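You operate a simulated robot arm through the tools that you are given. There is no shell and no other tool. Be economical: measure what you need, move in short steps, check, and stop when the job is done.

You are at the controls of a simulated two-armed robot. One attempt, no reset.

Task
On the work table, fold the towel in half and then in half again.

The check looks at the end state, three seconds after you hand in, the way a careful person would. Anything else that was tipped, shoved, dropped, spilled or broken makes it a failure. Flat cloth is picked up by pressing the open fingertips on it (5 to 10 N) and closing them slowly along it; thin cloth reads only 2 to 8 mm in the jaws.

Robot
Two 7-joint arms with two-finger parallel grippers on one trunk, on a base that drives. Base frame: it is fixed to the floor where the robot stands at the start and does not move with it; the origin is under the middle of the robot, x ahead of it, y to its left, z up. Units: mm, degrees, N and s.
The left shoulder is at the start at [70, 163, 1095], the right one opposite. Places, roughly: work table [600, -400, 800]. Payload 3.43 kg a hand.
The TCP of each hand is the grasp point between the finger pads, 34 mm short of the fingertips. In the tool frame z runs along the fingers and y along their closing line. The gripper opens to 128 mm. The fingers are 24 mm wide and 12 mm thick; the gripper's body (48 by 130 mm) begins 96 mm behind the TCP.
Orientation is that of the tool frame in the base frame, as a unit quaternion [w, x, y, z]. With the fingers straight down and closing along the base's y, the tool's x points along the base's -x, its y along +y and its z along -z.

Tools
- The arms move only by the tool servo_tool. It takes "left_targets", "right_targets" or both (then of equal length, played together; a hand with none holds still); each is a list of rows, each a list of 2 entries, a list of its own where there are three numbers: the shift along the tool's x, y, z in units of 250 mm (1.0 is 250 mm), then the turn, a rotation vector about the tool's x, y, z in units of 120 degrees (1.0 is 120 degrees). In form: [[[dx, dy, dz], [wx, wy, wz]], ...]. A call has 1 to 12 rows; each row is the pose to reach, as a shift and turn from the pose commanded when the call began, along the tool's axes at that moment. "left_fingers" and "right_fingers" are, for a hand that has rows, the finger opening in mm, from 0 to 128, set as the call begins (left out, the last holds). A call with a number of a shift or a turn outside -1 to 1 is refused whole. Rows are played at 5 a second. More than 50 mm and 8.6 degrees between two rows, or a gripper value outside its range, and nothing of the call is played. Where a pose cannot be reached the arm comes as near as it can. A force on the tool above 40 N (or 10 N above the force at the start of the call, whichever is more), or a blocked arm, ends the call early, and 0.2 s more pass. Each finger travels about 153 mm/s and halts on what it meets, pressing with about 36 N; the grip force reading is that of the motor and also rises with nothing between the fingers. The clock runs only during rows and for 0.2 s after the last one: add rows that repeat a pose to give the fingers time. It gives the time, the measured TCP pose, the force on the tool (base axes), the opening and the grip force at its end, in the units of the frame above (readings bear some noise), with the torque about the TCP (base axes, N m) and any sound that the robot's microphone picked up, and new pictures: "pictures" is both (left out), scene, wrist or none (wrist: the cameras of the hands that moved).
- Cameras (640 x 400 px; columns grow to the right, rows downward): "scene" is now at [127.6, -22.4, 1306.8]; the picture's right is [-0.29, -0.96, 0.00], its down [-0.70, 0.21, -0.69] and it looks along [0.66, -0.20, -0.73] (base axes); focal length 270 px, centre (320, 200). "left" rides on the left gripper at [76, 11, -160] in its tool frame; the picture's right is [-0.15, 0.99, 0.00], its down [-0.88, -0.13, -0.46] and it looks along [-0.45, -0.07, 0.89] (tool axes); focal length 234 px, centre (320, 200). "right" rides on the right gripper at [76, -11, -160] in its tool frame; the picture's right is [0.15, 0.99, 0.00], its down [-0.88, 0.13, -0.46] and it looks along [-0.45, 0.07, 0.89] (tool axes); focal length 234 px, centre (320, 200). There is no depth. A picture from a camera that has moved, and an enlarged one, comes with that camera's place and axes in the base frame and with its lens.
- slide_trunk(by): slides the trunk up (or, below 0, down) by that many mm; the arms and the scene camera ride with it, the base frame stays. It gives what a move gives, with no picture.
- base_move(legs): drives the robot by 1 to 6 legs, each [ahead, left, turn to the left] in mm, mm and degrees, along the robot's own axes; the way and the turn of a leg run together, so that a leg with both is an arc; at most 1500 mm and 180 degrees a leg. The arms and the cameras ride along, it lands a little off, and it stops where it bumps. It gives what a move gives, and a new picture of the scene camera.
- aim_head(pan, tilt): turns the head with the scene camera to pan (to the left, within 86 degrees either way) and tilt (down, from -29 to 69), counted from straight ahead of the robot. It gives what a move gives, and a new picture of the scene camera.
- close_up(camera, box): a new picture of the part [left, top, right, bottom] of that camera's present view, enlarged. The clock stands still meanwhile.
- sign_off(): hands the job in; it is judged then, once.

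Go step by step. Nothing tells you exact positions but the pictures and the camera data: compare them with the known pose of the tool, close in by small moves and look again before you grip or let go. The budget is 120 turns and 260 pictures, counting those below and the enlarged ones. Unless the task says otherwise, let go and move clear before handing in, and close with one line.

The tools are called after "Call:" by a JSON object that holds its "fn" and its "kwargs". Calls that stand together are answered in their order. servo_tool: Moves the arms, as the interface text tells. Its arguments: {"type":"object","properties":{"left_targets":{"type":"array","items":{"type":"array"}},"left_fingers":{"type":"number"},"right_targets":{"type":"array","items":{"type":"array"}},"right_fingers":{"type":"number"},"pictures":{"type":"string","enum":["both","scene","wrist","none"]}},"required":[]} The other tools are called the same way: slide_trunk (by) slides the trunk up or down; base_move (legs) drives the base; aim_head (pan, tilt) turns the head that bears the scene camera; close_up (camera, box) takes an enlarged picture of a part of a camera's view; sign_off () hands the job in.

At the start:

```text
t: 0.0
left_position: [519.9, 51.4, 1042.8]
left_tool_rot: [0.001, -0.001, 1.0, 0.0]
left_force: [-0.1, 0.3, -0.1]
left_wrist_torque: [0.0, 0.01, 0.01]
left_finger_gap: 128.1
left_finger_force: 0.1
right_position: [501.2, -391.3, 1038.9]
right_tool_rot: [0.001, 0.0, 1.0, 0.0]
right_force: [0.0, -0.1, -0.3]
right_wrist_torque: [-0.03, -0.01, 0.01]
right_finger_gap: 127.9
right_finger_force: 0.1
trunk travel left (down, up): [-575.0, 365.0]
robot x, y, heading: [0.1, 2.3, -0.1]
head pan, tilt: [-16.6, 46.5]
```

scene: 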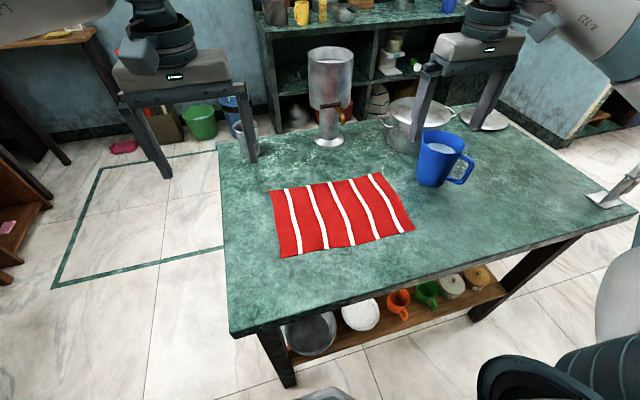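
right: 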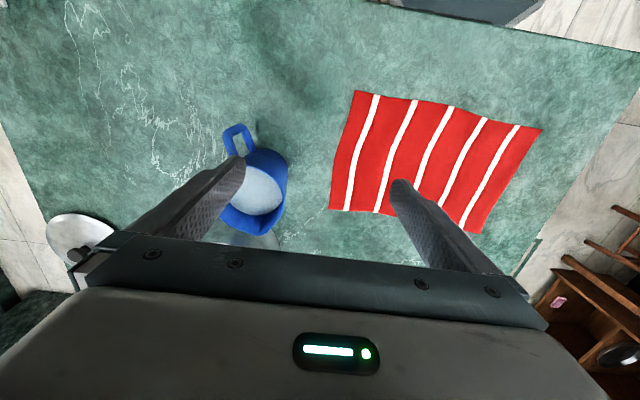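
left: 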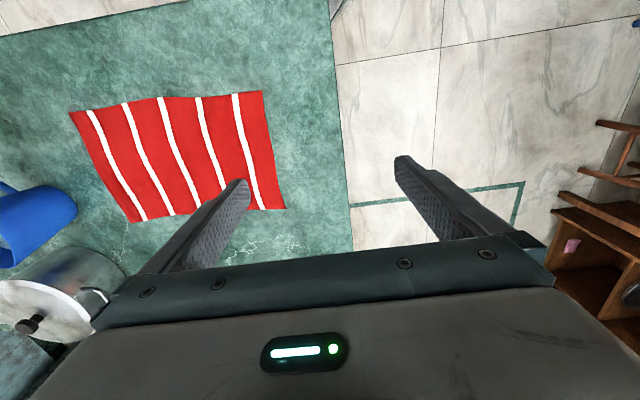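

I see the towel flat at about x 465–700, y −385 to −35, stripes along x, with the mug about 100 mm to its right. I will fold the near edge onto the far edge first, so I bring both hands above the two near corners and look again.

Call:
{"fn": "servo_tool", "kwargs": {"left_targets": [[[0.027, -0.086, 0.138], [0, 0, 0]], [[0.054, -0.171, 0.276], [0, 0, 0]], [[0.082, -0.257, 0.414], [0, 0, 0]], [[0.109, -0.342, 0.552], [0, 0, 0]], [[0.136, -0.428, 0.69], [0, 0, 0]], [[0.136, -0.428, 0.69], [0, 0, 0]]], "right_targets": [[[0.024, 0.033, 0.135], [0, 0, 0]], [[0.048, 0.066, 0.27], [0, 0, 0]], [[0.072, 0.098, 0.406], [0, 0, 0]], [[0.096, 0.131, 0.541], [0, 0, 0]], [[0.12, 0.164, 0.676], [0, 0, 0]], [[0.12, 0.164, 0.676], [0, 0, 0]]], "left_fingers": 40, "right_fingers": 40}}

```text
t: 1.4
left_position: [484.7, -54.8, 868.5]
left_tool_rot: [-0.001, -0.001, 1.0, 0.0]
left_force: [-0.8, 0.2, 0.5]
left_wrist_torque: [-0.01, -0.01, 0.03]
left_finger_gap: 40.3
left_finger_force: 0.1
right_position: [469.8, -349.4, 871.4]
right_tool_rot: [0.0, 0.0, 1.0, 0.0]
right_force: [0.2, 1.0, -0.5]
right_wrist_torque: [0.0, -0.04, 0.05]
right_finger_gap: 39.8
right_finger_force: 0.1
trunk travel left (down, up): [-575.0, 365.0]
robot x, y, heading: [1.5, 1.7, 0.1]
head pan, tilt: [-16.6, 46.5]
camera scene: at [127.2, -21.8, 1306.9], right [-0.29, -0.96, 0.0], down [-0.7, 0.21, -0.69], along [0.66, -0.2, -0.73], focal length 270 px, centre (320, 200)
camera right: at [393.3, -361.9, 1029.8], right [-0.15, 0.99, 0.0], down [0.88, 0.13, 0.46], along [0.45, 0.07, -0.89], focal length 234 px, centre (320, 200)
camera left: at [409.5, -44.9, 1027.9], right [0.14, 0.99, 0.0], down [0.88, -0.13, 0.46], along [0.45, -0.07, -0.89], focal length 234 px, centre (320, 200)
```

scene: 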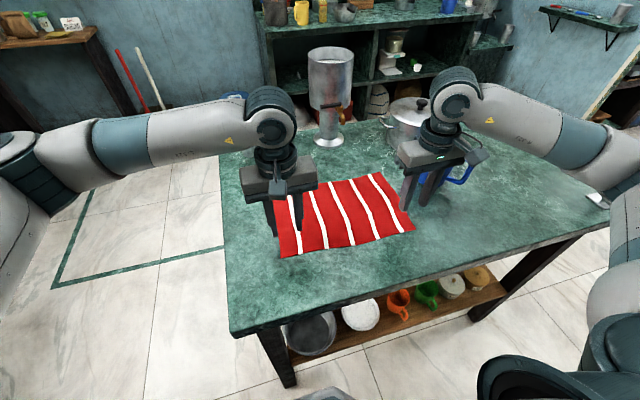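
right: 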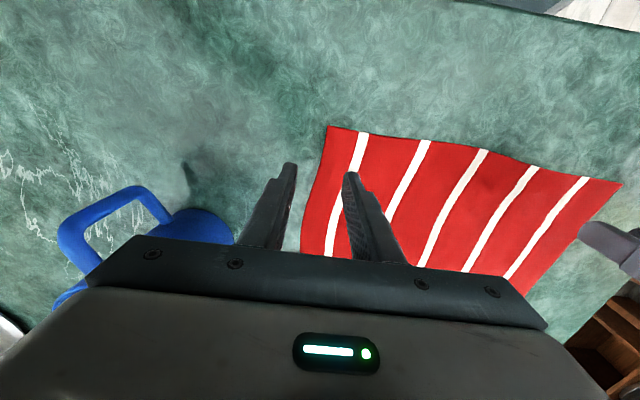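
left: 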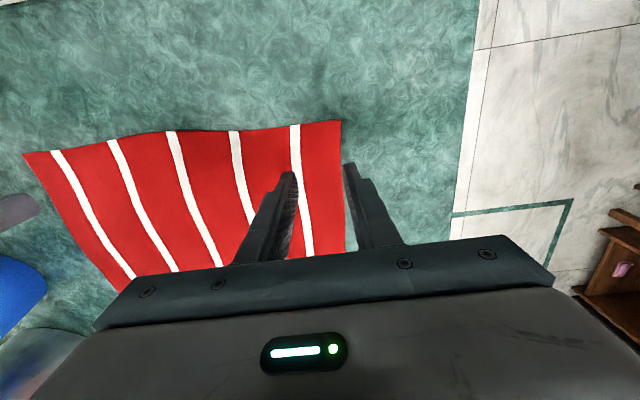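

Comparing the scene and wrist rays, the table is really at about z = 800, with near corners at about D(446,−29) and C(431,−346). I correct the positions and come to about 12 mm above the cloth.

Call:
{"fn": "servo_tool", "kwargs": {"left_targets": [[[0.111, -0.037, 0.0], [0, 0, 0]], [[0.111, -0.037, 0.09], [0, 0, 0]], [[0.111, -0.037, 0.09], [0, 0, 0]]], "right_targets": [[[0.107, 0.15, 0.0], [0, 0, 0]], [[0.107, 0.15, 0.1], [0, 0, 0]], [[0.107, 0.15, 0.1], [0, 0, 0]]]}}

```text
t: 2.2
left_position: [457.1, -64.7, 847.0]
left_tool_rot: [-0.001, -0.001, 1.0, -0.001]
left_force: [0.9, 0.0, 0.4]
left_wrist_torque: [-0.01, 0.0, 0.02]
left_finger_gap: 39.6
left_finger_force: 0.1
right_position: [444.0, -312.6, 845.1]
right_tool_rot: [0.0, 0.0, 1.0, 0.0]
right_force: [0.4, -0.2, 0.7]
right_wrist_torque: [0.0, -0.02, 0.02]
right_finger_gap: 39.8
right_finger_force: 0.2
trunk travel left (down, up): [-575.0, 365.0]
robot x, y, heading: [-1.7, -0.5, -0.2]
head pan, tilt: [-16.6, 46.5]
camera scene: at [127.1, -22.0, 1306.9], right [-0.29, -0.96, 0.0], down [-0.7, 0.21, -0.69], along [0.66, -0.2, -0.73], focal length 270 px, centre (320, 200)
camera right: at [367.5, -324.2, 1004.6], right [-0.15, 0.99, 0.0], down [0.88, 0.13, 0.46], along [0.45, 0.07, -0.89], focal length 234 px, centre (320, 200)
camera left: at [381.7, -55.0, 1005.2], right [0.15, 0.99, 0.0], down [0.88, -0.13, 0.46], along [0.45, -0.07, -0.89], focal length 234 px, centre (320, 200)
```

scene: 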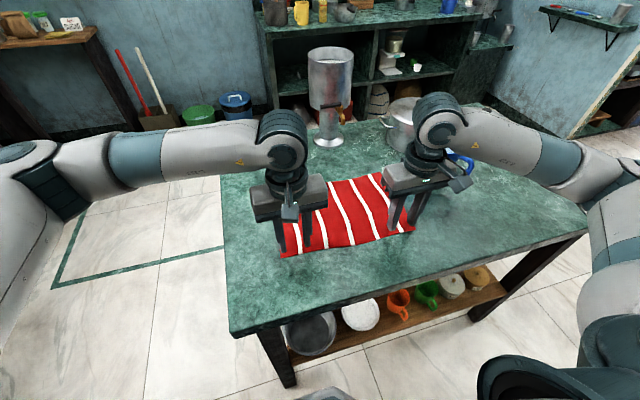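
right: 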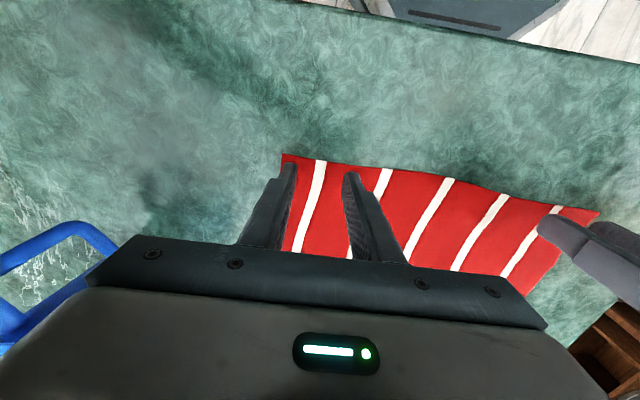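
left: 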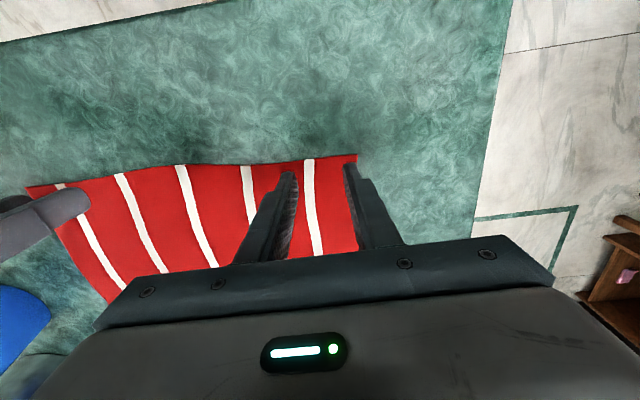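

Both hands straddle just inside the near corners. I go down in small steps to find contact.

Call:
{"fn": "servo_tool", "kwargs": {"left_targets": [[[0, 0, 0.02], [0, 0, 0]], [[0, 0, 0.036], [0, 0, 0]], [[0, 0, 0.036], [0, 0, 0]]], "right_targets": [[[0, 0, 0.02], [0, 0, 0]], [[0, 0, 0.036], [0, 0, 0]], [[0, 0, 0.036], [0, 0, 0]]], "pictures": "none"}}

```text
t: 3.0
left_position: [458.1, -65.0, 838.8]
left_tool_rot: [0.0, 0.0, 1.0, 0.0]
left_force: [-0.6, 0.1, 0.4]
left_wrist_torque: [0.02, -0.01, -0.02]
left_finger_gap: 39.9
left_finger_force: 0.1
right_position: [445.2, -313.2, 835.7]
right_tool_rot: [0.0, -0.001, 1.0, 0.0]
right_force: [1.0, -0.1, 2.2]
right_wrist_torque: [-0.03, 0.0, 0.0]
right_finger_gap: 40.0
right_finger_force: 0.2
trunk travel left (down, up): [-575.0, 365.0]
robot x, y, heading: [-2.7, 1.6, 0.0]
head pan, tilt: [-16.6, 46.5]
```

Call:
{"fn": "servo_tool", "kwargs": {"left_targets": [[[0, 0, 0.008], [0, 0, 0]], [[0, 0, 0.014], [0, 0, 0]], [[0, 0, 0.014], [0, 0, 0]]], "right_targets": [[[0, 0, 0.004], [0, 0, 0]], [[0, 0, 0.008], [0, 0, 0]], [[0, 0, 0.008], [0, 0, 0]]], "pictures": "none"}}

```text
t: 3.8
left_position: [456.8, -65.6, 836.1]
left_tool_rot: [0.001, -0.001, 1.0, -0.002]
left_force: [1.3, 0.7, 3.9]
left_wrist_torque: [0.02, -0.01, 0.02]
left_finger_gap: 39.9
left_finger_force: 0.1
right_position: [445.2, -312.0, 836.5]
right_tool_rot: [0.002, 0.001, 1.0, 0.0]
right_force: [4.4, -3.0, 24.7]
right_wrist_torque: [-0.1, -0.03, 0.02]
right_finger_gap: 39.8
right_finger_force: 0.1
trunk travel left (down, up): [-575.0, 365.0]
robot x, y, heading: [1.2, -0.6, 0.1]
head pan, tilt: [-16.6, 46.5]
```

Contact is found at about TCP z 836; the right presses too hard and the left slightly lightly. I adjust both.

Call:
{"fn": "servo_tool", "kwargs": {"left_targets": [[[0, 0, 0.002], [0, 0, 0]], [[0, 0, 0.002], [0, 0, 0]]], "right_targets": [[[0, 0, -0.006], [0, 0, 0]], [[0, 0, -0.006], [0, 0, 0]]], "pictures": "none"}}

```text
t: 4.4
left_position: [457.7, -65.2, 836.1]
left_tool_rot: [0.002, -0.001, 1.0, -0.001]
left_force: [2.9, 0.8, 12.2]
left_wrist_torque: [0.16, -0.03, -0.01]
left_finger_gap: 40.0
left_finger_force: 0.0
right_position: [443.6, -312.5, 834.4]
right_tool_rot: [0.0, -0.001, 1.0, 0.001]
right_force: [2.9, -1.2, 15.1]
right_wrist_torque: [-0.08, -0.02, 0.01]
right_finger_gap: 39.9
right_finger_force: 0.0
trunk travel left (down, up): [-575.0, 365.0]
robot x, y, heading: [1.1, -3.1, 0.1]
head pan, tilt: [-16.6, 46.5]
```

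Call:
{"fn": "servo_tool", "kwargs": {"left_targets": [[[0, 0, -0.001], [0, 0, 0]]], "right_targets": [[[0, 0, -0.0025], [0, 0, 0]]], "left_fingers": 30, "right_fingers": 30, "pictures": "wrist"}}

```text
t: 4.8
left_position: [454.9, -64.9, 835.9]
left_tool_rot: [0.001, 0.0, 1.0, -0.001]
left_force: [1.2, -3.7, 12.0]
left_wrist_torque: [0.0, 0.0, 0.03]
left_finger_gap: 29.8
left_finger_force: 0.1
right_position: [441.8, -311.9, 835.5]
right_tool_rot: [0.0, 0.0, 1.0, 0.0]
right_force: [-1.2, 2.2, 8.9]
right_wrist_torque: [0.06, 0.03, 0.0]
right_finger_gap: 30.4
right_finger_force: 0.0
trunk travel left (down, up): [-575.0, 365.0]
robot x, y, heading: [1.1, 2.7, -0.1]
head pan, tilt: [-16.6, 46.5]
camera right: at [366.8, -324.6, 995.1], right [-0.15, 0.99, 0.0], down [0.88, 0.13, 0.46], along [0.45, 0.07, -0.89], focal length 234 px, centre (320, 200)
camera left: at [380.6, -55.6, 994.0], right [0.15, 0.99, 0.0], down [0.88, -0.13, 0.46], along [0.45, -0.07, -0.89], focal length 234 px, centre (320, 200)
```

right: 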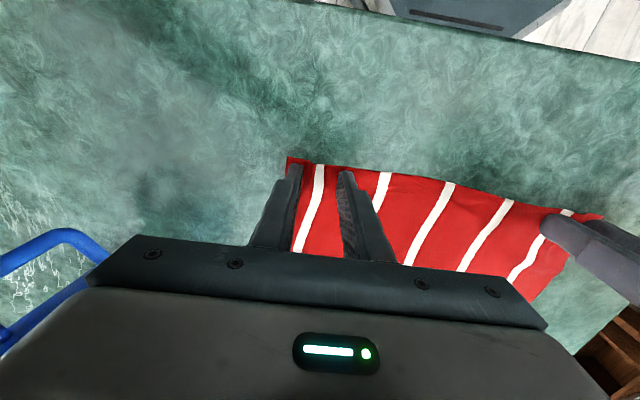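
left: 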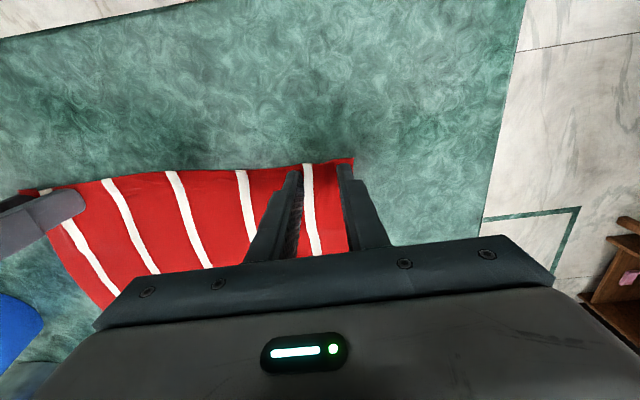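

The cloth is starting to move with the fingers. I keep closing in steps.

Call:
{"fn": "servo_tool", "kwargs": {"left_targets": [[[0, 0, -0.0005], [0, 0, 0]]], "right_targets": [[[0, 0, 0], [0, 0, 0]]], "left_fingers": 22, "right_fingers": 22, "pictures": "none"}}

Call:
{"fn": "servo_tool", "kwargs": {"left_targets": [[[0, 0, 0], [0, 0, 0]]], "right_targets": [[[0, 0, 0], [0, 0, 0]]], "left_fingers": 14, "right_fingers": 14, "pictures": "wrist"}}

```text
t: 5.2
left_position: [455.8, -65.6, 834.5]
left_tool_rot: [0.001, 0.0, 1.0, 0.0]
left_force: [-0.2, -1.8, 14.2]
left_wrist_torque: [0.03, 0.04, 0.0]
left_finger_gap: 20.7
left_finger_force: 0.1
right_position: [443.0, -312.7, 835.8]
right_tool_rot: [-0.001, 0.0, 1.0, 0.0]
right_force: [-1.5, 1.1, 4.9]
right_wrist_torque: [0.0, 0.06, 0.0]
right_finger_gap: 21.8
right_finger_force: 0.1
trunk travel left (down, up): [-575.0, 365.0]
robot x, y, heading: [0.8, 0.8, -0.1]
head pan, tilt: [-16.6, 46.5]
```

```text
t: 5.6
left_position: [456.6, -65.8, 836.0]
left_tool_rot: [0.001, 0.0, 1.0, 0.0]
left_force: [-0.1, -0.8, 15.7]
left_wrist_torque: [0.02, 0.08, 0.01]
left_finger_gap: 12.7
left_finger_force: 0.0
right_position: [442.2, -312.7, 835.0]
right_tool_rot: [0.0, 0.0, 1.0, 0.0]
right_force: [0.5, 0.6, 2.9]
right_wrist_torque: [-0.04, 0.02, 0.0]
right_finger_gap: 14.0
right_finger_force: 0.0
trunk travel left (down, up): [-575.0, 365.0]
robot x, y, heading: [1.7, 2.7, -0.1]
head pan, tilt: [-16.6, 46.5]
camera right: at [367.0, -325.1, 995.2], right [-0.15, 0.99, 0.0], down [0.88, 0.13, 0.46], along [0.45, 0.07, -0.89], focal length 234 px, centre (320, 200)
camera left: at [380.7, -55.6, 994.0], right [0.15, 0.99, 0.0], down [0.88, -0.13, 0.46], along [0.45, -0.07, -0.89], focal length 234 px, centre (320, 200)
```

right: 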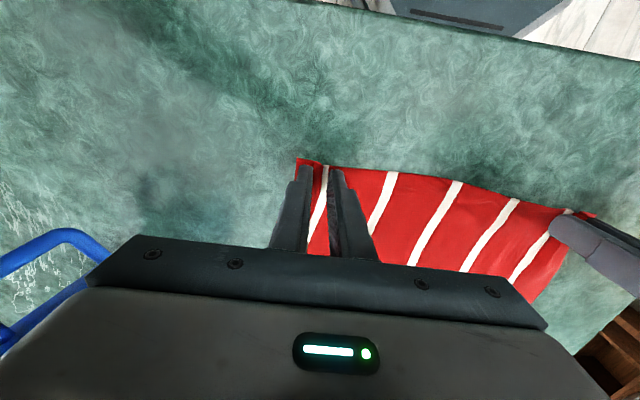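
left: 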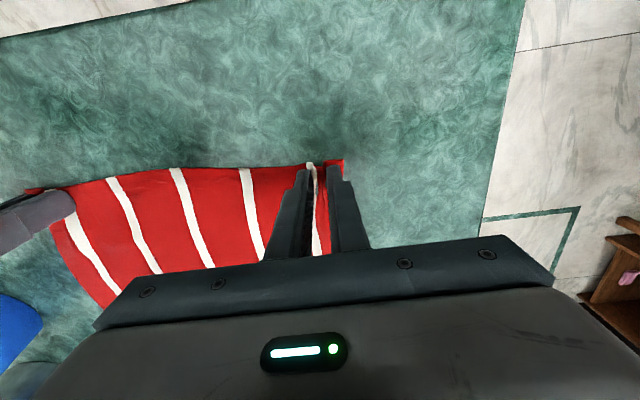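

The cloth is rucking up between both finger pairs. I close fully.

Call:
{"fn": "servo_tool", "kwargs": {"left_targets": [[[0, 0, -0.001], [0, 0, 0]]], "right_targets": [[[0, 0, 0.002], [0, 0, 0]]], "left_fingers": 7, "right_fingers": 7, "pictures": "none"}}

Call:
{"fn": "servo_tool", "kwargs": {"left_targets": [[[0, 0, 0], [0, 0, 0]], [[0, 0, 0], [0, 0, 0]]], "right_targets": [[[0, 0, 0], [0, 0, 0]], [[0, 0, 0], [0, 0, 0]]], "left_fingers": 0, "right_fingers": 0, "pictures": "none"}}

Call:
{"fn": "servo_tool", "kwargs": {"left_targets": [[[0, 0, -0.06], [0, 0, 0]], [[0, 0, -0.12], [0, 0, 0]], [[0, 0, -0.12], [0, 0, 0]]], "right_targets": [[[0, 0, -0.06], [0, 0, 0]], [[0, 0, -0.12], [0, 0, 0]], [[0, 0, -0.12], [0, 0, 0]]]}}

```text
t: 6.0
left_position: [454.9, -65.6, 835.2]
left_tool_rot: [0.0, -0.001, 1.0, 0.0]
left_force: [-1.1, -1.0, 10.5]
left_wrist_torque: [-0.01, 0.03, 0.0]
left_finger_gap: 7.6
left_finger_force: 0.6
right_position: [444.0, -312.4, 835.7]
right_tool_rot: [0.001, 0.0, 1.0, 0.0]
right_force: [-0.4, 0.9, 6.2]
right_wrist_torque: [0.01, 0.01, 0.01]
right_finger_gap: 7.2
right_finger_force: 0.1
trunk travel left (down, up): [-575.0, 365.0]
robot x, y, heading: [-0.4, 2.4, -0.0]
head pan, tilt: [-16.6, 46.5]
```

```text
t: 6.6
left_position: [456.0, -66.2, 836.0]
left_tool_rot: [0.0, -0.001, 1.0, 0.0]
left_force: [1.0, -4.4, 6.4]
left_wrist_torque: [-0.12, 0.02, 0.02]
left_finger_gap: 2.4
left_finger_force: 36.9
right_position: [443.6, -313.6, 835.8]
right_tool_rot: [0.001, 0.0, 1.0, 0.0]
right_force: [-1.6, 3.7, 8.1]
right_wrist_torque: [0.09, 0.05, 0.02]
right_finger_gap: 2.2
right_finger_force: 36.0
trunk travel left (down, up): [-575.0, 365.0]
robot x, y, heading: [0.7, 2.0, -0.1]
head pan, tilt: [-16.6, 46.5]
```

```text
t: 7.4
left_position: [457.7, -66.4, 863.2]
left_tool_rot: [0.0, -0.001, 1.0, 0.0]
left_force: [0.4, -3.6, -0.2]
left_wrist_torque: [-0.2, 0.04, 0.05]
left_finger_gap: 2.2
left_finger_force: 36.5
right_position: [445.2, -312.4, 864.6]
right_tool_rot: [0.0, 0.0, 1.0, 0.0]
right_force: [0.9, 4.4, -0.5]
right_wrist_torque: [0.13, -0.05, -0.06]
right_finger_gap: 2.3
right_finger_force: 36.0
trunk travel left (down, up): [-575.0, 365.0]
robot x, y, heading: [0.9, -1.4, -0.2]
head pan, tilt: [-16.6, 46.5]
camera scene: at [128.0, -22.6, 1306.7], right [-0.29, -0.96, 0.0], down [-0.7, 0.21, -0.69], along [0.66, -0.2, -0.73], focal length 270 px, centre (320, 200)
camera right: at [369.1, -325.3, 1023.8], right [-0.15, 0.99, 0.0], down [0.88, 0.13, 0.45], along [0.45, 0.07, -0.89], focal length 234 px, centre (320, 200)
camera left: at [381.9, -55.5, 1021.9], right [0.15, 0.99, 0.0], down [0.88, -0.13, 0.46], along [0.45, -0.07, -0.89], focal length 234 px, centre (320, 200)
```

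scene: 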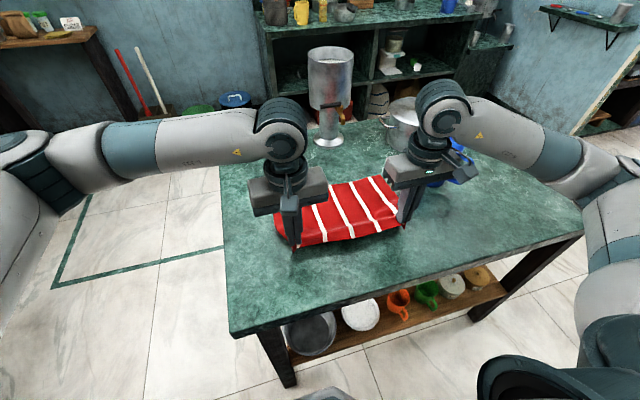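
right: 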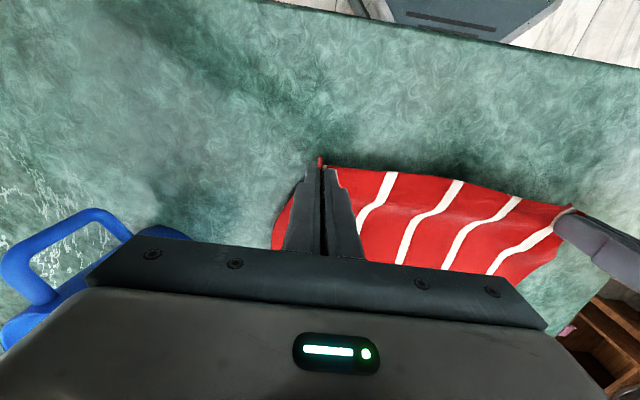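
left: 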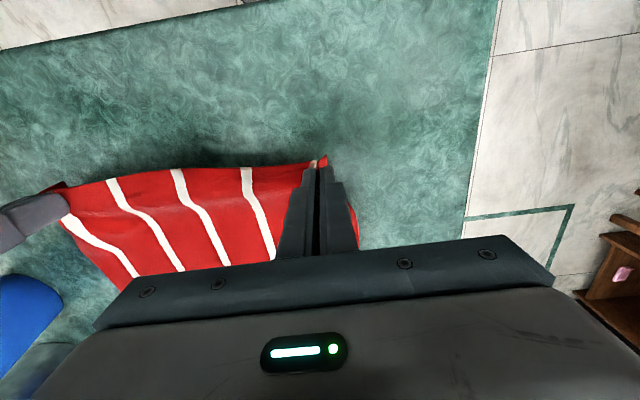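

Both corners are held (2.2 mm, 4 N stretch between them). I bring the hands slightly together to slacken, then carry the edge up and forward to mid-arc.

Call:
{"fn": "servo_tool", "kwargs": {"left_targets": [[[0, -0.03, 0], [0, 0, 0]], [[0, -0.06, 0], [0, 0, 0]], [[-0.02, -0.06, -0.064], [0, 0, 0]], [[-0.06, -0.06, -0.116], [0, 0, 0]], [[-0.112, -0.06, -0.156], [0, 0, 0]], [[-0.168, -0.06, -0.188], [0, 0, 0]], [[-0.224, -0.06, -0.208], [0, 0, 0]], [[-0.28, -0.06, -0.22], [0, 0, 0]], [[-0.336, -0.06, -0.224], [0, 0, 0]], [[-0.38, -0.06, -0.224], [0, 0, 0]]], "right_targets": [[[0, 0.03, 0], [0, 0, 0]], [[0, 0.06, 0], [0, 0, 0]], [[-0.02, 0.06, -0.064], [0, 0, 0]], [[-0.06, 0.06, -0.116], [0, 0, 0]], [[-0.112, 0.06, -0.156], [0, 0, 0]], [[-0.168, 0.06, -0.188], [0, 0, 0]], [[-0.224, 0.06, -0.208], [0, 0, 0]], [[-0.28, 0.06, -0.22], [0, 0, 0]], [[-0.336, 0.06, -0.224], [0, 0, 0]], [[-0.38, 0.06, -0.224], [0, 0, 0]]]}}

```text
t: 9.6
left_position: [553.0, -80.9, 921.0]
left_tool_rot: [0.0, -0.001, 1.0, 0.0]
left_force: [1.4, 0.4, -0.2]
left_wrist_torque: [0.02, -0.02, 0.0]
left_finger_gap: 2.0
left_finger_force: 35.8
right_position: [539.5, -297.9, 920.9]
right_tool_rot: [-0.001, 0.0, 1.0, 0.0]
right_force: [0.2, -0.3, -1.0]
right_wrist_torque: [-0.01, 0.04, 0.03]
right_finger_gap: 1.9
right_finger_force: 36.2
trunk travel left (down, up): [-575.0, 365.0]
robot x, y, heading: [-2.2, -1.5, -0.2]
head pan, tilt: [-16.6, 46.5]
camera scene: at [128.1, -22.4, 1306.7], right [-0.29, -0.96, 0.0], down [-0.7, 0.21, -0.69], along [0.66, -0.2, -0.73], focal length 270 px, centre (320, 200)
camera right: at [463.0, -309.9, 1080.2], right [-0.15, 0.99, 0.0], down [0.88, 0.13, 0.45], along [0.45, 0.07, -0.89], focal length 234 px, centre (320, 200)
camera left: at [478.3, -71.0, 1079.4], right [0.15, 0.99, 0.0], down [0.88, -0.13, 0.46], along [0.45, -0.07, -0.89], focal length 234 px, centre (320, 200)
```

scene: 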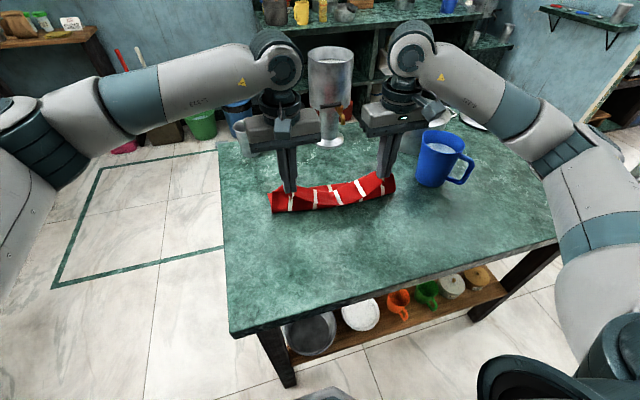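
right: 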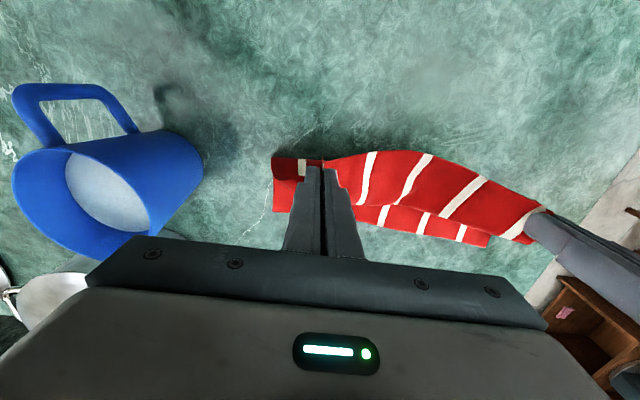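
left: 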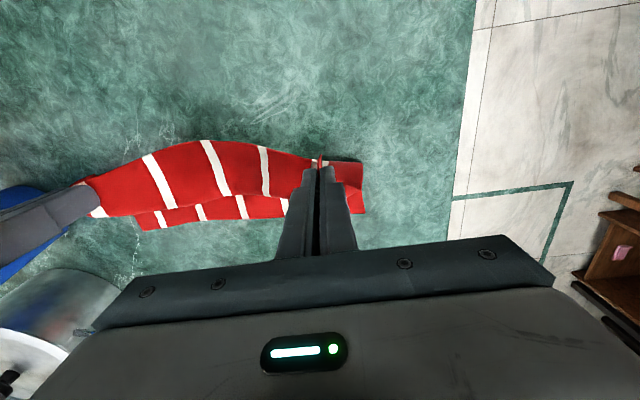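

The near edge has been carried to mid-arc, and the far corners are still at about A(649,−36) and B(633,−349). I finish the arc onto the far edge, spreading the hands a little.

Call:
{"fn": "servo_tool", "kwargs": {"left_targets": [[[-0.048, 0.0, 0.004], [0, 0, 0]], [[-0.096, 0.0, 0.012], [0, 0, 0]], [[-0.144, 0.005, 0.028], [0, 0, 0]], [[-0.192, 0.01, 0.052], [0, 0, 0]], [[-0.232, 0.015, 0.084], [0, 0, 0]], [[-0.268, 0.02, 0.124], [0, 0, 0]], [[-0.296, 0.025, 0.164], [0, 0, 0]], [[-0.32, 0.03, 0.204], [0, 0, 0]], [[-0.336, 0.032, 0.244], [0, 0, 0]], [[-0.348, 0.032, 0.284], [0, 0, 0]]], "right_targets": [[[-0.046, 0.0, 0.004], [0, 0, 0]], [[-0.092, 0.0, 0.012], [0, 0, 0]], [[-0.138, -0.005, 0.028], [0, 0, 0]], [[-0.183, -0.01, 0.052], [0, 0, 0]], [[-0.222, -0.015, 0.084], [0, 0, 0]], [[-0.256, -0.02, 0.124], [0, 0, 0]], [[-0.283, -0.025, 0.164], [0, 0, 0]], [[-0.306, -0.03, 0.204], [0, 0, 0]], [[-0.321, -0.032, 0.244], [0, 0, 0]], [[-0.332, -0.032, 0.284], [0, 0, 0]]]}}

```text
t: 11.8
left_position: [639.8, -71.8, 849.2]
left_tool_rot: [0.0, -0.001, 1.0, 0.0]
left_force: [-0.8, 0.0, -0.1]
left_wrist_torque: [0.0, 0.0, -0.04]
left_finger_gap: 1.9
left_finger_force: 36.2
right_position: [621.3, -305.6, 850.0]
right_tool_rot: [0.0, 0.001, 1.0, 0.001]
right_force: [-0.2, -0.7, 0.2]
right_wrist_torque: [-0.02, 0.0, -0.03]
right_finger_gap: 2.0
right_finger_force: 35.9
trunk travel left (down, up): [-575.0, 365.0]
robot x, y, heading: [0.8, -3.9, 0.1]
head pan, tilt: [-16.6, 46.5]
camera scene: at [128.0, -22.5, 1306.8], right [-0.29, -0.96, 0.0], down [-0.7, 0.21, -0.69], along [0.66, -0.2, -0.73], focal length 270 px, centre (320, 200)
camera right: at [545.8, -318.5, 1009.2], right [-0.15, 0.99, 0.0], down [0.88, 0.13, 0.46], along [0.45, 0.07, -0.89], focal length 234 px, centre (320, 200)
camera left: at [564.6, -61.7, 1008.2], right [0.15, 0.99, 0.0], down [0.88, -0.13, 0.46], along [0.45, -0.07, -0.89], focal length 234 px, centre (320, 200)
```

scene: 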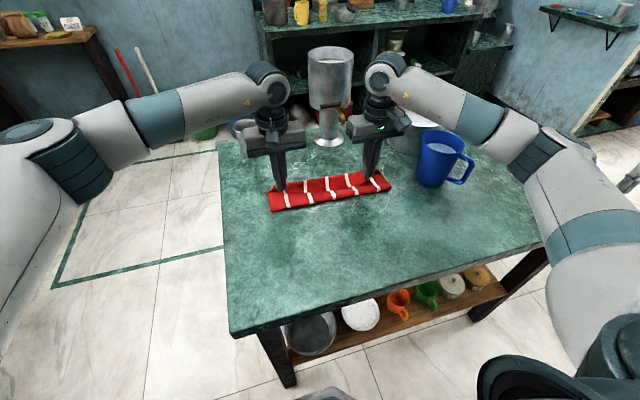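
right: 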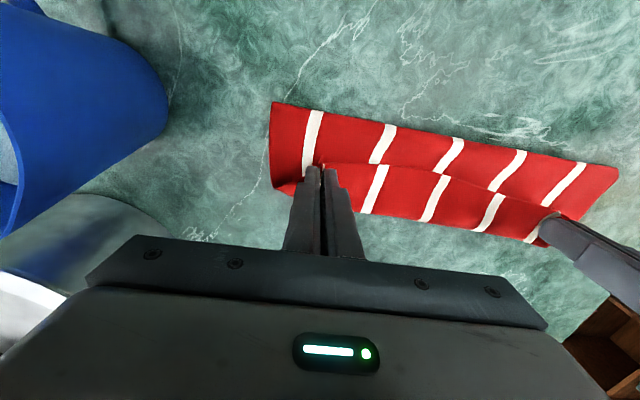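
left: 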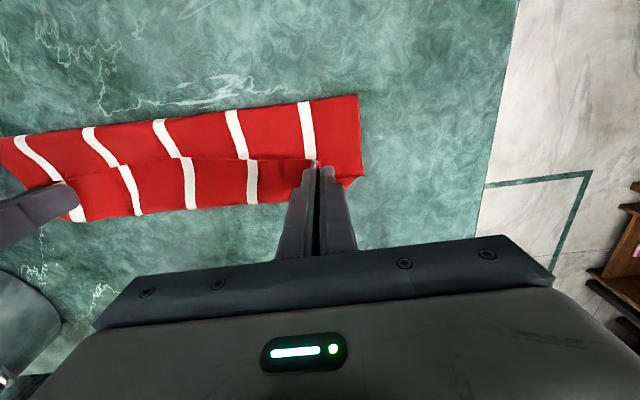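

The folded edge hangs just above the far edge. I lower gently to contact.

Call:
{"fn": "servo_tool", "kwargs": {"left_targets": [[[0, 0, 0.02], [0, 0, 0]], [[0, 0, 0.04], [0, 0, 0]], [[0, 0, 0.04], [0, 0, 0]]], "right_targets": [[[0, 0, 0.02], [0, 0, 0]], [[0, 0, 0.04], [0, 0, 0]], [[0, 0, 0.04], [0, 0, 0]]], "pictures": "wrist"}}

```text
t: 12.6
left_position: [639.0, -72.1, 839.2]
left_tool_rot: [0.0, 0.0, 1.0, 0.0]
left_force: [0.8, 0.0, 1.5]
left_wrist_torque: [0.02, 0.0, -0.04]
left_finger_gap: 2.0
left_finger_force: 36.3
right_position: [621.5, -305.5, 839.5]
right_tool_rot: [-0.001, 0.0, 1.0, 0.0]
right_force: [-0.7, -0.3, 3.4]
right_wrist_torque: [0.0, 0.06, 0.02]
right_finger_gap: 2.2
right_finger_force: 36.1
trunk travel left (down, up): [-575.0, 365.0]
robot x, y, heading: [2.3, 0.2, 0.1]
head pan, tilt: [-16.6, 46.5]
camera right: at [545.4, -317.7, 998.8], right [-0.15, 0.99, 0.0], down [0.88, 0.13, 0.45], along [0.45, 0.07, -0.89], focal length 234 px, centre (320, 200)
camera left: at [565.2, -62.2, 998.4], right [0.14, 0.99, 0.0], down [0.88, -0.13, 0.46], along [0.45, -0.07, -0.89], focal length 234 px, centre (320, 200)
```

right: 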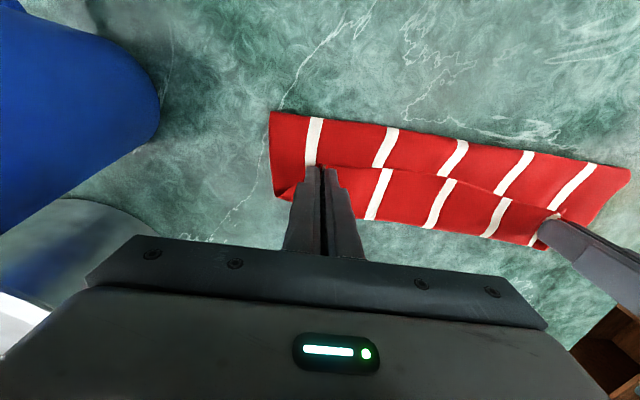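
left: 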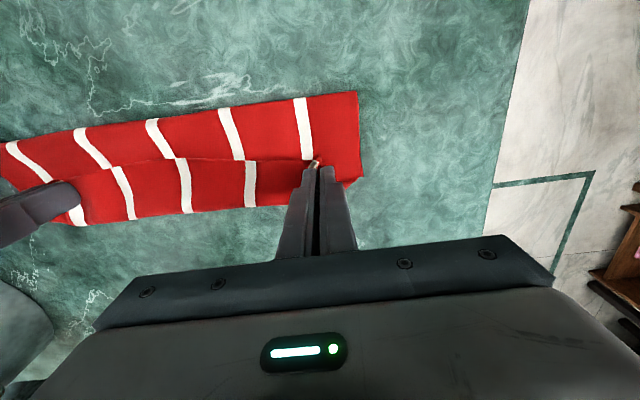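

The near crease appears further ahead (≈577) than expected (≈540), so some cloth may be bulging or tucked. I take a close look before releasing.

Call:
{"fn": "close_up", "kwargs": {"camera": "scene", "box": [250, 150, 410, 250]}}

Call:
{"fn": "close_up", "kwargs": {"camera": "left", "box": [0, 70, 400, 270]}}

```text
4.00 times, centred on (330, 200) of scene
camera zoom: at [127.8, -22.5, 1306.7], right [-0.29, -0.96, 0.0], down [-0.7, 0.21, -0.69], along [0.66, -0.2, -0.73], focal length 1079 px, centre (280, 200)
```

zoom: 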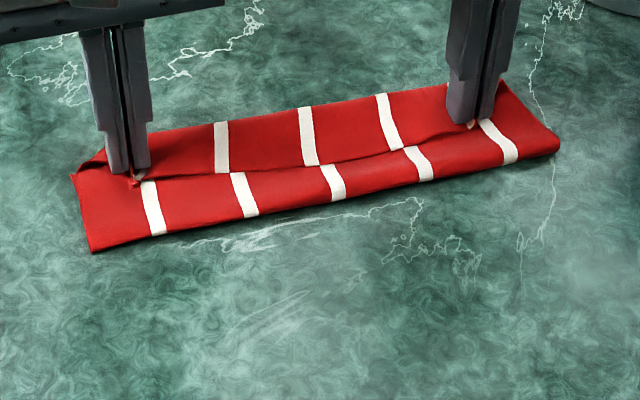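

```text
1.60 times, centred on (200, 170) of left
camera zoom: at [565.2, -62.2, 998.4], right [0.14, 0.99, 0.0], down [0.88, -0.13, 0.46], along [0.45, -0.07, -0.89], focal length 375 px, centre (512, 248)
```

zoom: 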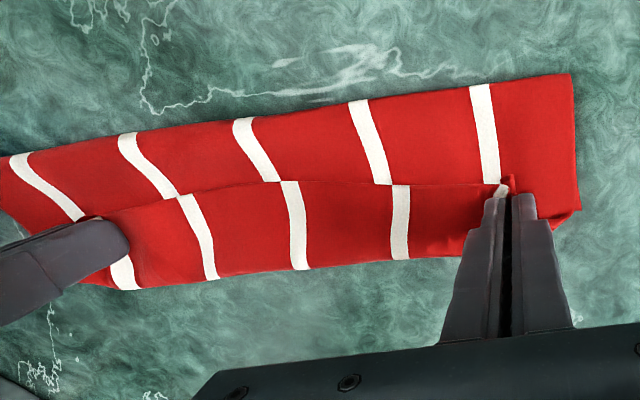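

The hem got laid reversed: the cloth leaves the vertical fingers forward, so the flap curled back (hem at 625, an extra crease at 661). I'll undo it by carrying the hem back along a higher arc to its original place. After that I'll fold from the far edge toward me with the fingers tilted.

Call:
{"fn": "servo_tool", "kwargs": {"left_targets": [[[0.02, 0, -0.06], [0, 0, 0]], [[0.06, 0, -0.16], [0, 0, 0]], [[0.112, 0, -0.24], [0, 0, 0]], [[0.18, 0, -0.308], [0, 0, 0]], [[0.26, 0, -0.348], [0, 0, 0]], [[0.34, 0, -0.364], [0, 0, 0]], [[0.42, 0, -0.356], [0, 0, 0]], [[0.5, 0, -0.324], [0, 0, 0]], [[0.572, 0, -0.268], [0, 0, 0]], [[0.632, 0, -0.2], [0, 0, 0]], [[0.68, 0, -0.124], [0, 0, 0]], [[0.712, 0, -0.052], [0, 0, 0]]], "right_targets": [[[0.02, 0, -0.06], [0, 0, 0]], [[0.06, 0, -0.16], [0, 0, 0]], [[0.112, 0, -0.24], [0, 0, 0]], [[0.18, 0, -0.308], [0, 0, 0]], [[0.26, 0, -0.348], [0, 0, 0]], [[0.34, 0, -0.364], [0, 0, 0]], [[0.42, 0, -0.356], [0, 0, 0]], [[0.5, 0, -0.324], [0, 0, 0]], [[0.572, 0, -0.268], [0, 0, 0]], [[0.632, 0, -0.2], [0, 0, 0]], [[0.68, 0, -0.124], [0, 0, 0]], [[0.705, 0, -0.052], [0, 0, 0]]]}}

```text
t: 15.2
left_position: [462.2, -74.2, 852.4]
left_tool_rot: [-0.001, -0.001, 1.0, 0.0]
left_force: [-0.5, 0.1, 0.2]
left_wrist_torque: [-0.02, 0.0, -0.02]
left_finger_gap: 2.1
left_finger_force: 35.7
right_position: [444.1, -305.4, 852.3]
right_tool_rot: [0.0, 0.0, 1.0, 0.0]
right_force: [-0.2, -0.1, 0.3]
right_wrist_torque: [-0.04, 0.01, 0.02]
right_finger_gap: 1.9
right_finger_force: 36.0
trunk travel left (down, up): [-575.0, 365.0]
robot x, y, heading: [-4.5, 1.4, -0.1]
head pan, tilt: [-16.6, 46.5]
camera scene: at [127.8, -22.7, 1306.8], right [-0.29, -0.96, 0.0], down [-0.7, 0.21, -0.69], along [0.66, -0.2, -0.73], focal length 270 px, centre (320, 200)
camera right: at [368.5, -319.1, 1011.5], right [-0.15, 0.99, 0.0], down [0.88, 0.13, 0.46], along [0.45, 0.07, -0.89], focal length 234 px, centre (320, 200)
camera left: at [386.7, -63.9, 1010.8], right [0.15, 0.99, 0.0], down [0.88, -0.13, 0.46], along [0.45, -0.07, -0.89], focal length 234 px, centre (320, 200)
```

scene: 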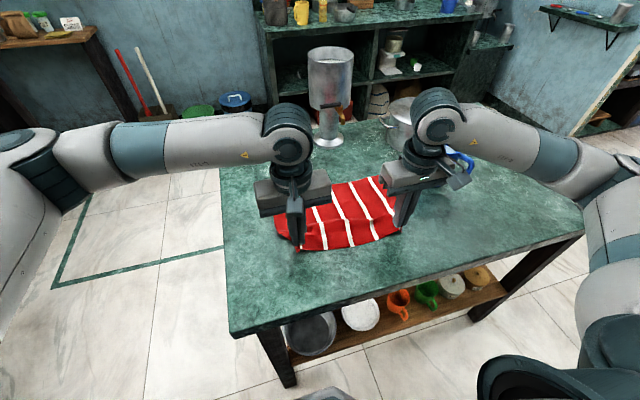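
right: 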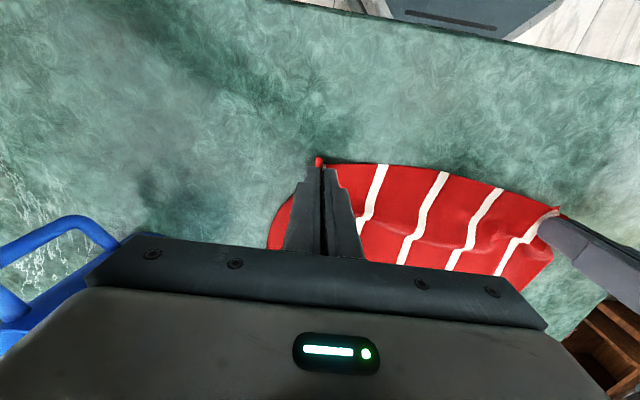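
left: 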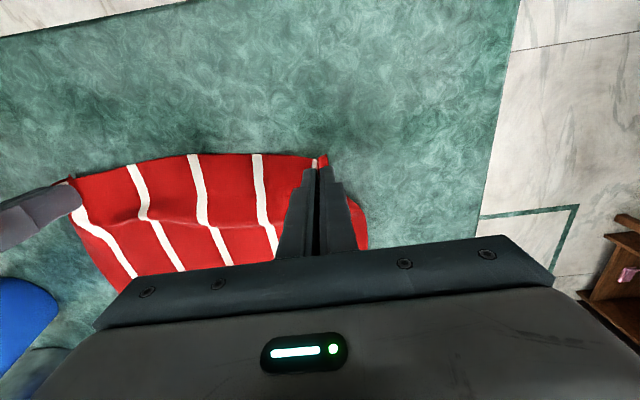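

The towel is laid back out with some slack ripples. I pull the hem a little toward me and apart, and lower to the table.

Call:
{"fn": "servo_tool", "kwargs": {"left_targets": [[[0.02, 0.008, 0.02], [0, 0, 0]], [[0.04, 0.016, 0.04], [0, 0, 0]], [[0.055, 0.025, 0.05], [0, 0, 0]], [[0.055, 0.025, 0.055], [0, 0, 0]], [[0.055, 0.025, 0.055], [0, 0, 0]]], "right_targets": [[[0.02, -0.008, 0.02], [0, 0, 0]], [[0.04, -0.016, 0.04], [0, 0, 0]], [[0.055, -0.025, 0.05], [0, 0, 0]], [[0.055, -0.025, 0.055], [0, 0, 0]], [[0.055, -0.025, 0.055], [0, 0, 0]]], "pictures": "scene"}}

```text
t: 16.4
left_position: [446.8, -68.0, 838.2]
left_tool_rot: [0.0, -0.002, 1.0, 0.0]
left_force: [0.6, -2.2, -0.7]
left_wrist_torque: [-0.09, -0.01, 0.0]
left_finger_gap: 2.2
left_finger_force: 36.0
right_position: [431.4, -312.2, 839.3]
right_tool_rot: [0.0, 0.0, 1.0, 0.0]
right_force: [0.4, 2.3, -0.2]
right_wrist_torque: [0.09, 0.03, -0.02]
right_finger_gap: 2.0
right_finger_force: 36.4
trunk travel left (down, up): [-575.0, 365.0]
robot x, y, heading: [2.9, 0.8, 0.1]
head pan, tilt: [-16.6, 46.5]
camera scene: at [127.5, -22.4, 1306.8], right [-0.29, -0.96, 0.0], down [-0.7, 0.21, -0.69], along [0.66, -0.2, -0.73], focal length 270 px, centre (320, 200)
```

scene: 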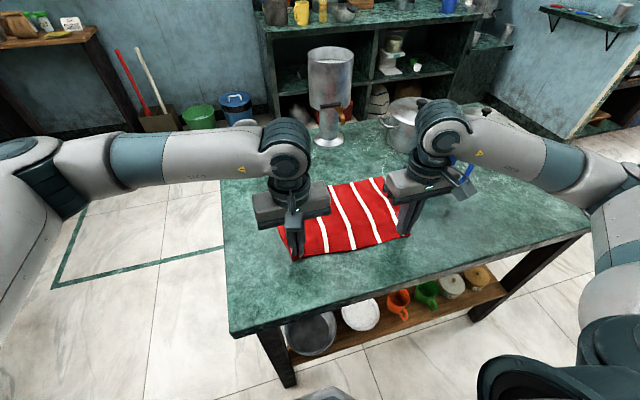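

It looks flat again. I lower a bit more and open slowly to spread the gathered corners, then lift.

Call:
{"fn": "servo_tool", "kwargs": {"left_targets": [[[0, 0, 0.008], [0, 0, 0]], [[0, 0, 0.008], [0, 0, 0]]], "right_targets": [[[0, 0, 0.008], [0, 0, 0]], [[0, 0, 0.008], [0, 0, 0]]], "left_fingers": 12, "right_fingers": 12, "pictures": "none"}}

Call:
{"fn": "servo_tool", "kwargs": {"left_targets": [[[0, 0, 0.004], [0, 0, 0]], [[0, 0, 0.004], [0, 0, 0]]], "right_targets": [[[0, 0, 0.004], [0, 0, 0]], [[0, 0, 0.004], [0, 0, 0]]], "left_fingers": 26, "right_fingers": 26, "pictures": "none"}}

Call:
{"fn": "servo_tool", "kwargs": {"left_targets": [[[0, 0, 0], [0, 0, 0]], [[0, 0, 0], [0, 0, 0]]], "right_targets": [[[0, 0, 0], [0, 0, 0]], [[0, 0, 0], [0, 0, 0]]], "left_fingers": 42, "right_fingers": 42, "pictures": "wrist"}}

```text
t: 17.0
left_position: [447.5, -67.1, 835.6]
left_tool_rot: [0.0, -0.001, 1.0, -0.001]
left_force: [0.4, 0.2, 0.2]
left_wrist_torque: [0.0, 0.0, 0.01]
left_finger_gap: 11.7
left_finger_force: 0.0
right_position: [431.3, -312.6, 838.2]
right_tool_rot: [0.0, 0.0, 1.0, 0.0]
right_force: [0.0, 0.6, -0.6]
right_wrist_torque: [0.03, -0.04, 0.01]
right_finger_gap: 12.6
right_finger_force: 0.1
trunk travel left (down, up): [-575.0, 365.0]
robot x, y, heading: [1.3, -0.9, 0.1]
head pan, tilt: [-16.6, 46.5]
```

```text
t: 17.6
left_position: [448.6, -66.9, 835.3]
left_tool_rot: [0.0, -0.001, 1.0, 0.0]
left_force: [-1.4, 0.4, 4.1]
left_wrist_torque: [0.03, 0.07, -0.01]
left_finger_gap: 26.2
left_finger_force: 0.1
right_position: [430.4, -311.9, 837.9]
right_tool_rot: [0.0, 0.0, 1.0, 0.0]
right_force: [-0.5, -0.1, -0.2]
right_wrist_torque: [-0.02, -0.01, 0.0]
right_finger_gap: 25.8
right_finger_force: 0.1
trunk travel left (down, up): [-575.0, 365.0]
robot x, y, heading: [-2.1, 3.7, 0.0]
head pan, tilt: [-16.6, 46.5]
```

```text
t: 18.2
left_position: [448.8, -66.6, 834.7]
left_tool_rot: [0.0, -0.001, 1.0, 0.0]
left_force: [0.5, -0.8, 5.9]
left_wrist_torque: [0.03, 0.01, 0.02]
left_finger_gap: 40.7
left_finger_force: 0.0
right_position: [431.3, -311.7, 836.8]
right_tool_rot: [0.0, 0.0, 1.0, -0.001]
right_force: [-0.4, 0.9, 0.3]
right_wrist_torque: [-0.01, 0.0, 0.0]
right_finger_gap: 42.1
right_finger_force: 0.1
trunk travel left (down, up): [-575.0, 365.0]
robot x, y, heading: [-0.0, 0.0, -0.1]
head pan, tilt: [-16.6, 46.5]
camera right: at [354.9, -324.6, 996.2], right [-0.15, 0.99, 0.0], down [0.88, 0.13, 0.46], along [0.45, 0.07, -0.89], focal length 234 px, centre (320, 200)
camera left: at [372.8, -57.2, 994.2], right [0.15, 0.99, 0.0], down [0.88, -0.13, 0.46], along [0.45, -0.07, -0.89], focal length 234 px, centre (320, 200)
```

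right: 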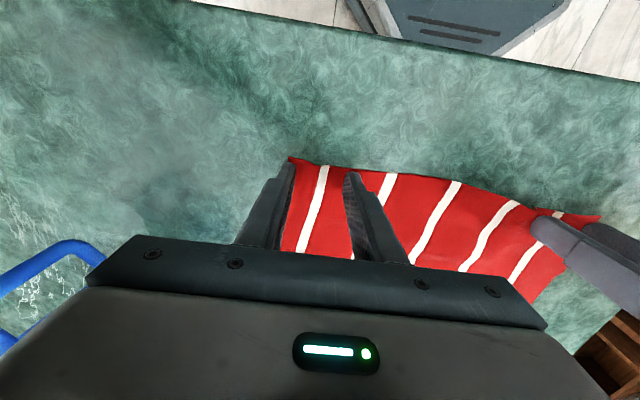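
left: 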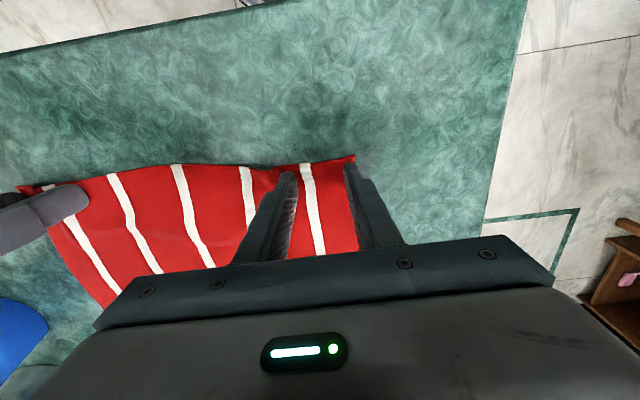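

The corners spread flat nicely. I lift and move both hands over the far corners to look there.

Call:
{"fn": "servo_tool", "kwargs": {"left_targets": [[[0, 0, -0.12], [0, 0, 0]], [[0, 0, -0.24], [0, 0, 0]], [[-0.18, 0, -0.24], [0, 0, 0]], [[-0.36, 0, -0.24], [0, 0, 0]], [[-0.54, -0.01, -0.24], [0, 0, 0]], [[-0.7, -0.02, -0.24], [0, 0, 0]], [[-0.82, -0.02, -0.2], [0, 0, 0]], [[-0.82, -0.02, -0.14], [0, 0, 0]], [[-0.82, -0.02, -0.14], [0, 0, 0]]], "right_targets": [[[0, 0, -0.12], [0, 0, 0]], [[0, 0, -0.24], [0, 0, 0]], [[-0.18, 0, -0.24], [0, 0, 0]], [[-0.36, 0, -0.24], [0, 0, 0]], [[-0.54, -0.01, -0.24], [0, 0, 0]], [[-0.7, -0.02, -0.24], [0, 0, 0]], [[-0.82, -0.02, -0.2], [0, 0, 0]], [[-0.82, -0.02, -0.14], [0, 0, 0]], [[-0.82, -0.02, -0.14], [0, 0, 0]]]}}

```text
t: 20.2
left_position: [652.4, -72.7, 872.4]
left_tool_rot: [0.0, -0.001, 1.0, -0.001]
left_force: [0.3, 0.2, -0.8]
left_wrist_torque: [-0.01, -0.04, -0.01]
left_finger_gap: 41.9
left_finger_force: 0.0
right_position: [634.9, -316.7, 871.3]
right_tool_rot: [0.0, 0.001, 1.0, -0.001]
right_force: [1.1, -0.5, 0.8]
right_wrist_torque: [-0.04, 0.0, 0.0]
right_finger_gap: 42.0
right_finger_force: 0.0
trunk travel left (down, up): [-575.0, 365.0]
robot x, y, heading: [0.8, 2.0, -0.0]
head pan, tilt: [-16.6, 46.5]
camera scene: at [127.7, -22.2, 1306.8], right [-0.29, -0.96, 0.0], down [-0.7, 0.21, -0.69], along [0.66, -0.2, -0.73], focal length 270 px, centre (320, 200)
camera right: at [559.0, -328.9, 1030.5], right [-0.15, 0.99, 0.0], down [0.88, 0.13, 0.46], along [0.45, 0.07, -0.89], focal length 234 px, centre (320, 200)
camera left: at [577.8, -62.4, 1030.6], right [0.15, 0.99, 0.0], down [0.88, -0.13, 0.46], along [0.45, -0.07, -0.89], focal length 234 px, centre (320, 200)
```

scene: 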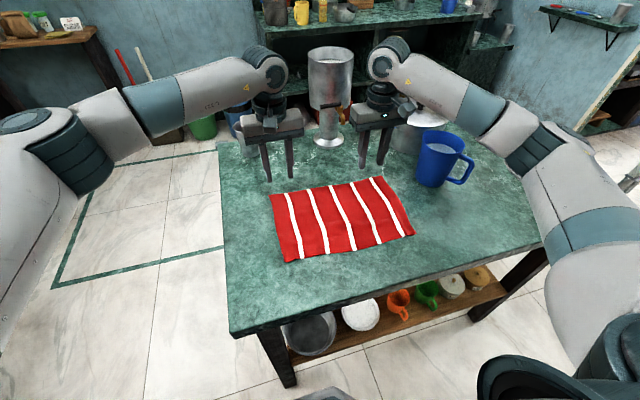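
right: 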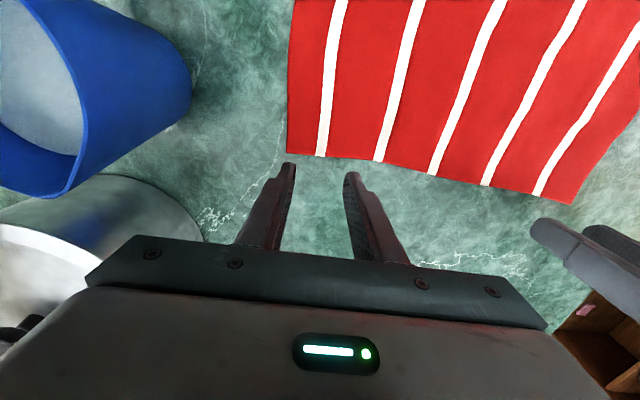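
left: 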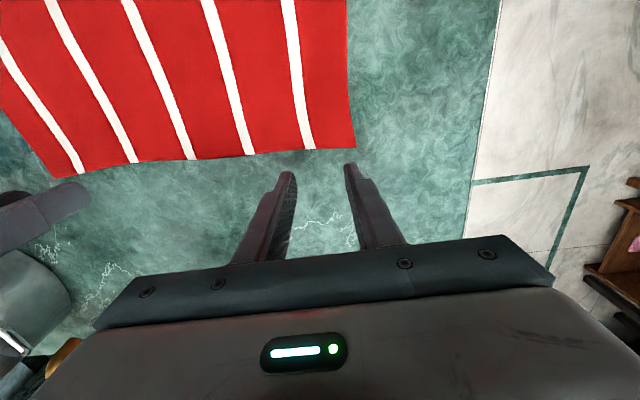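

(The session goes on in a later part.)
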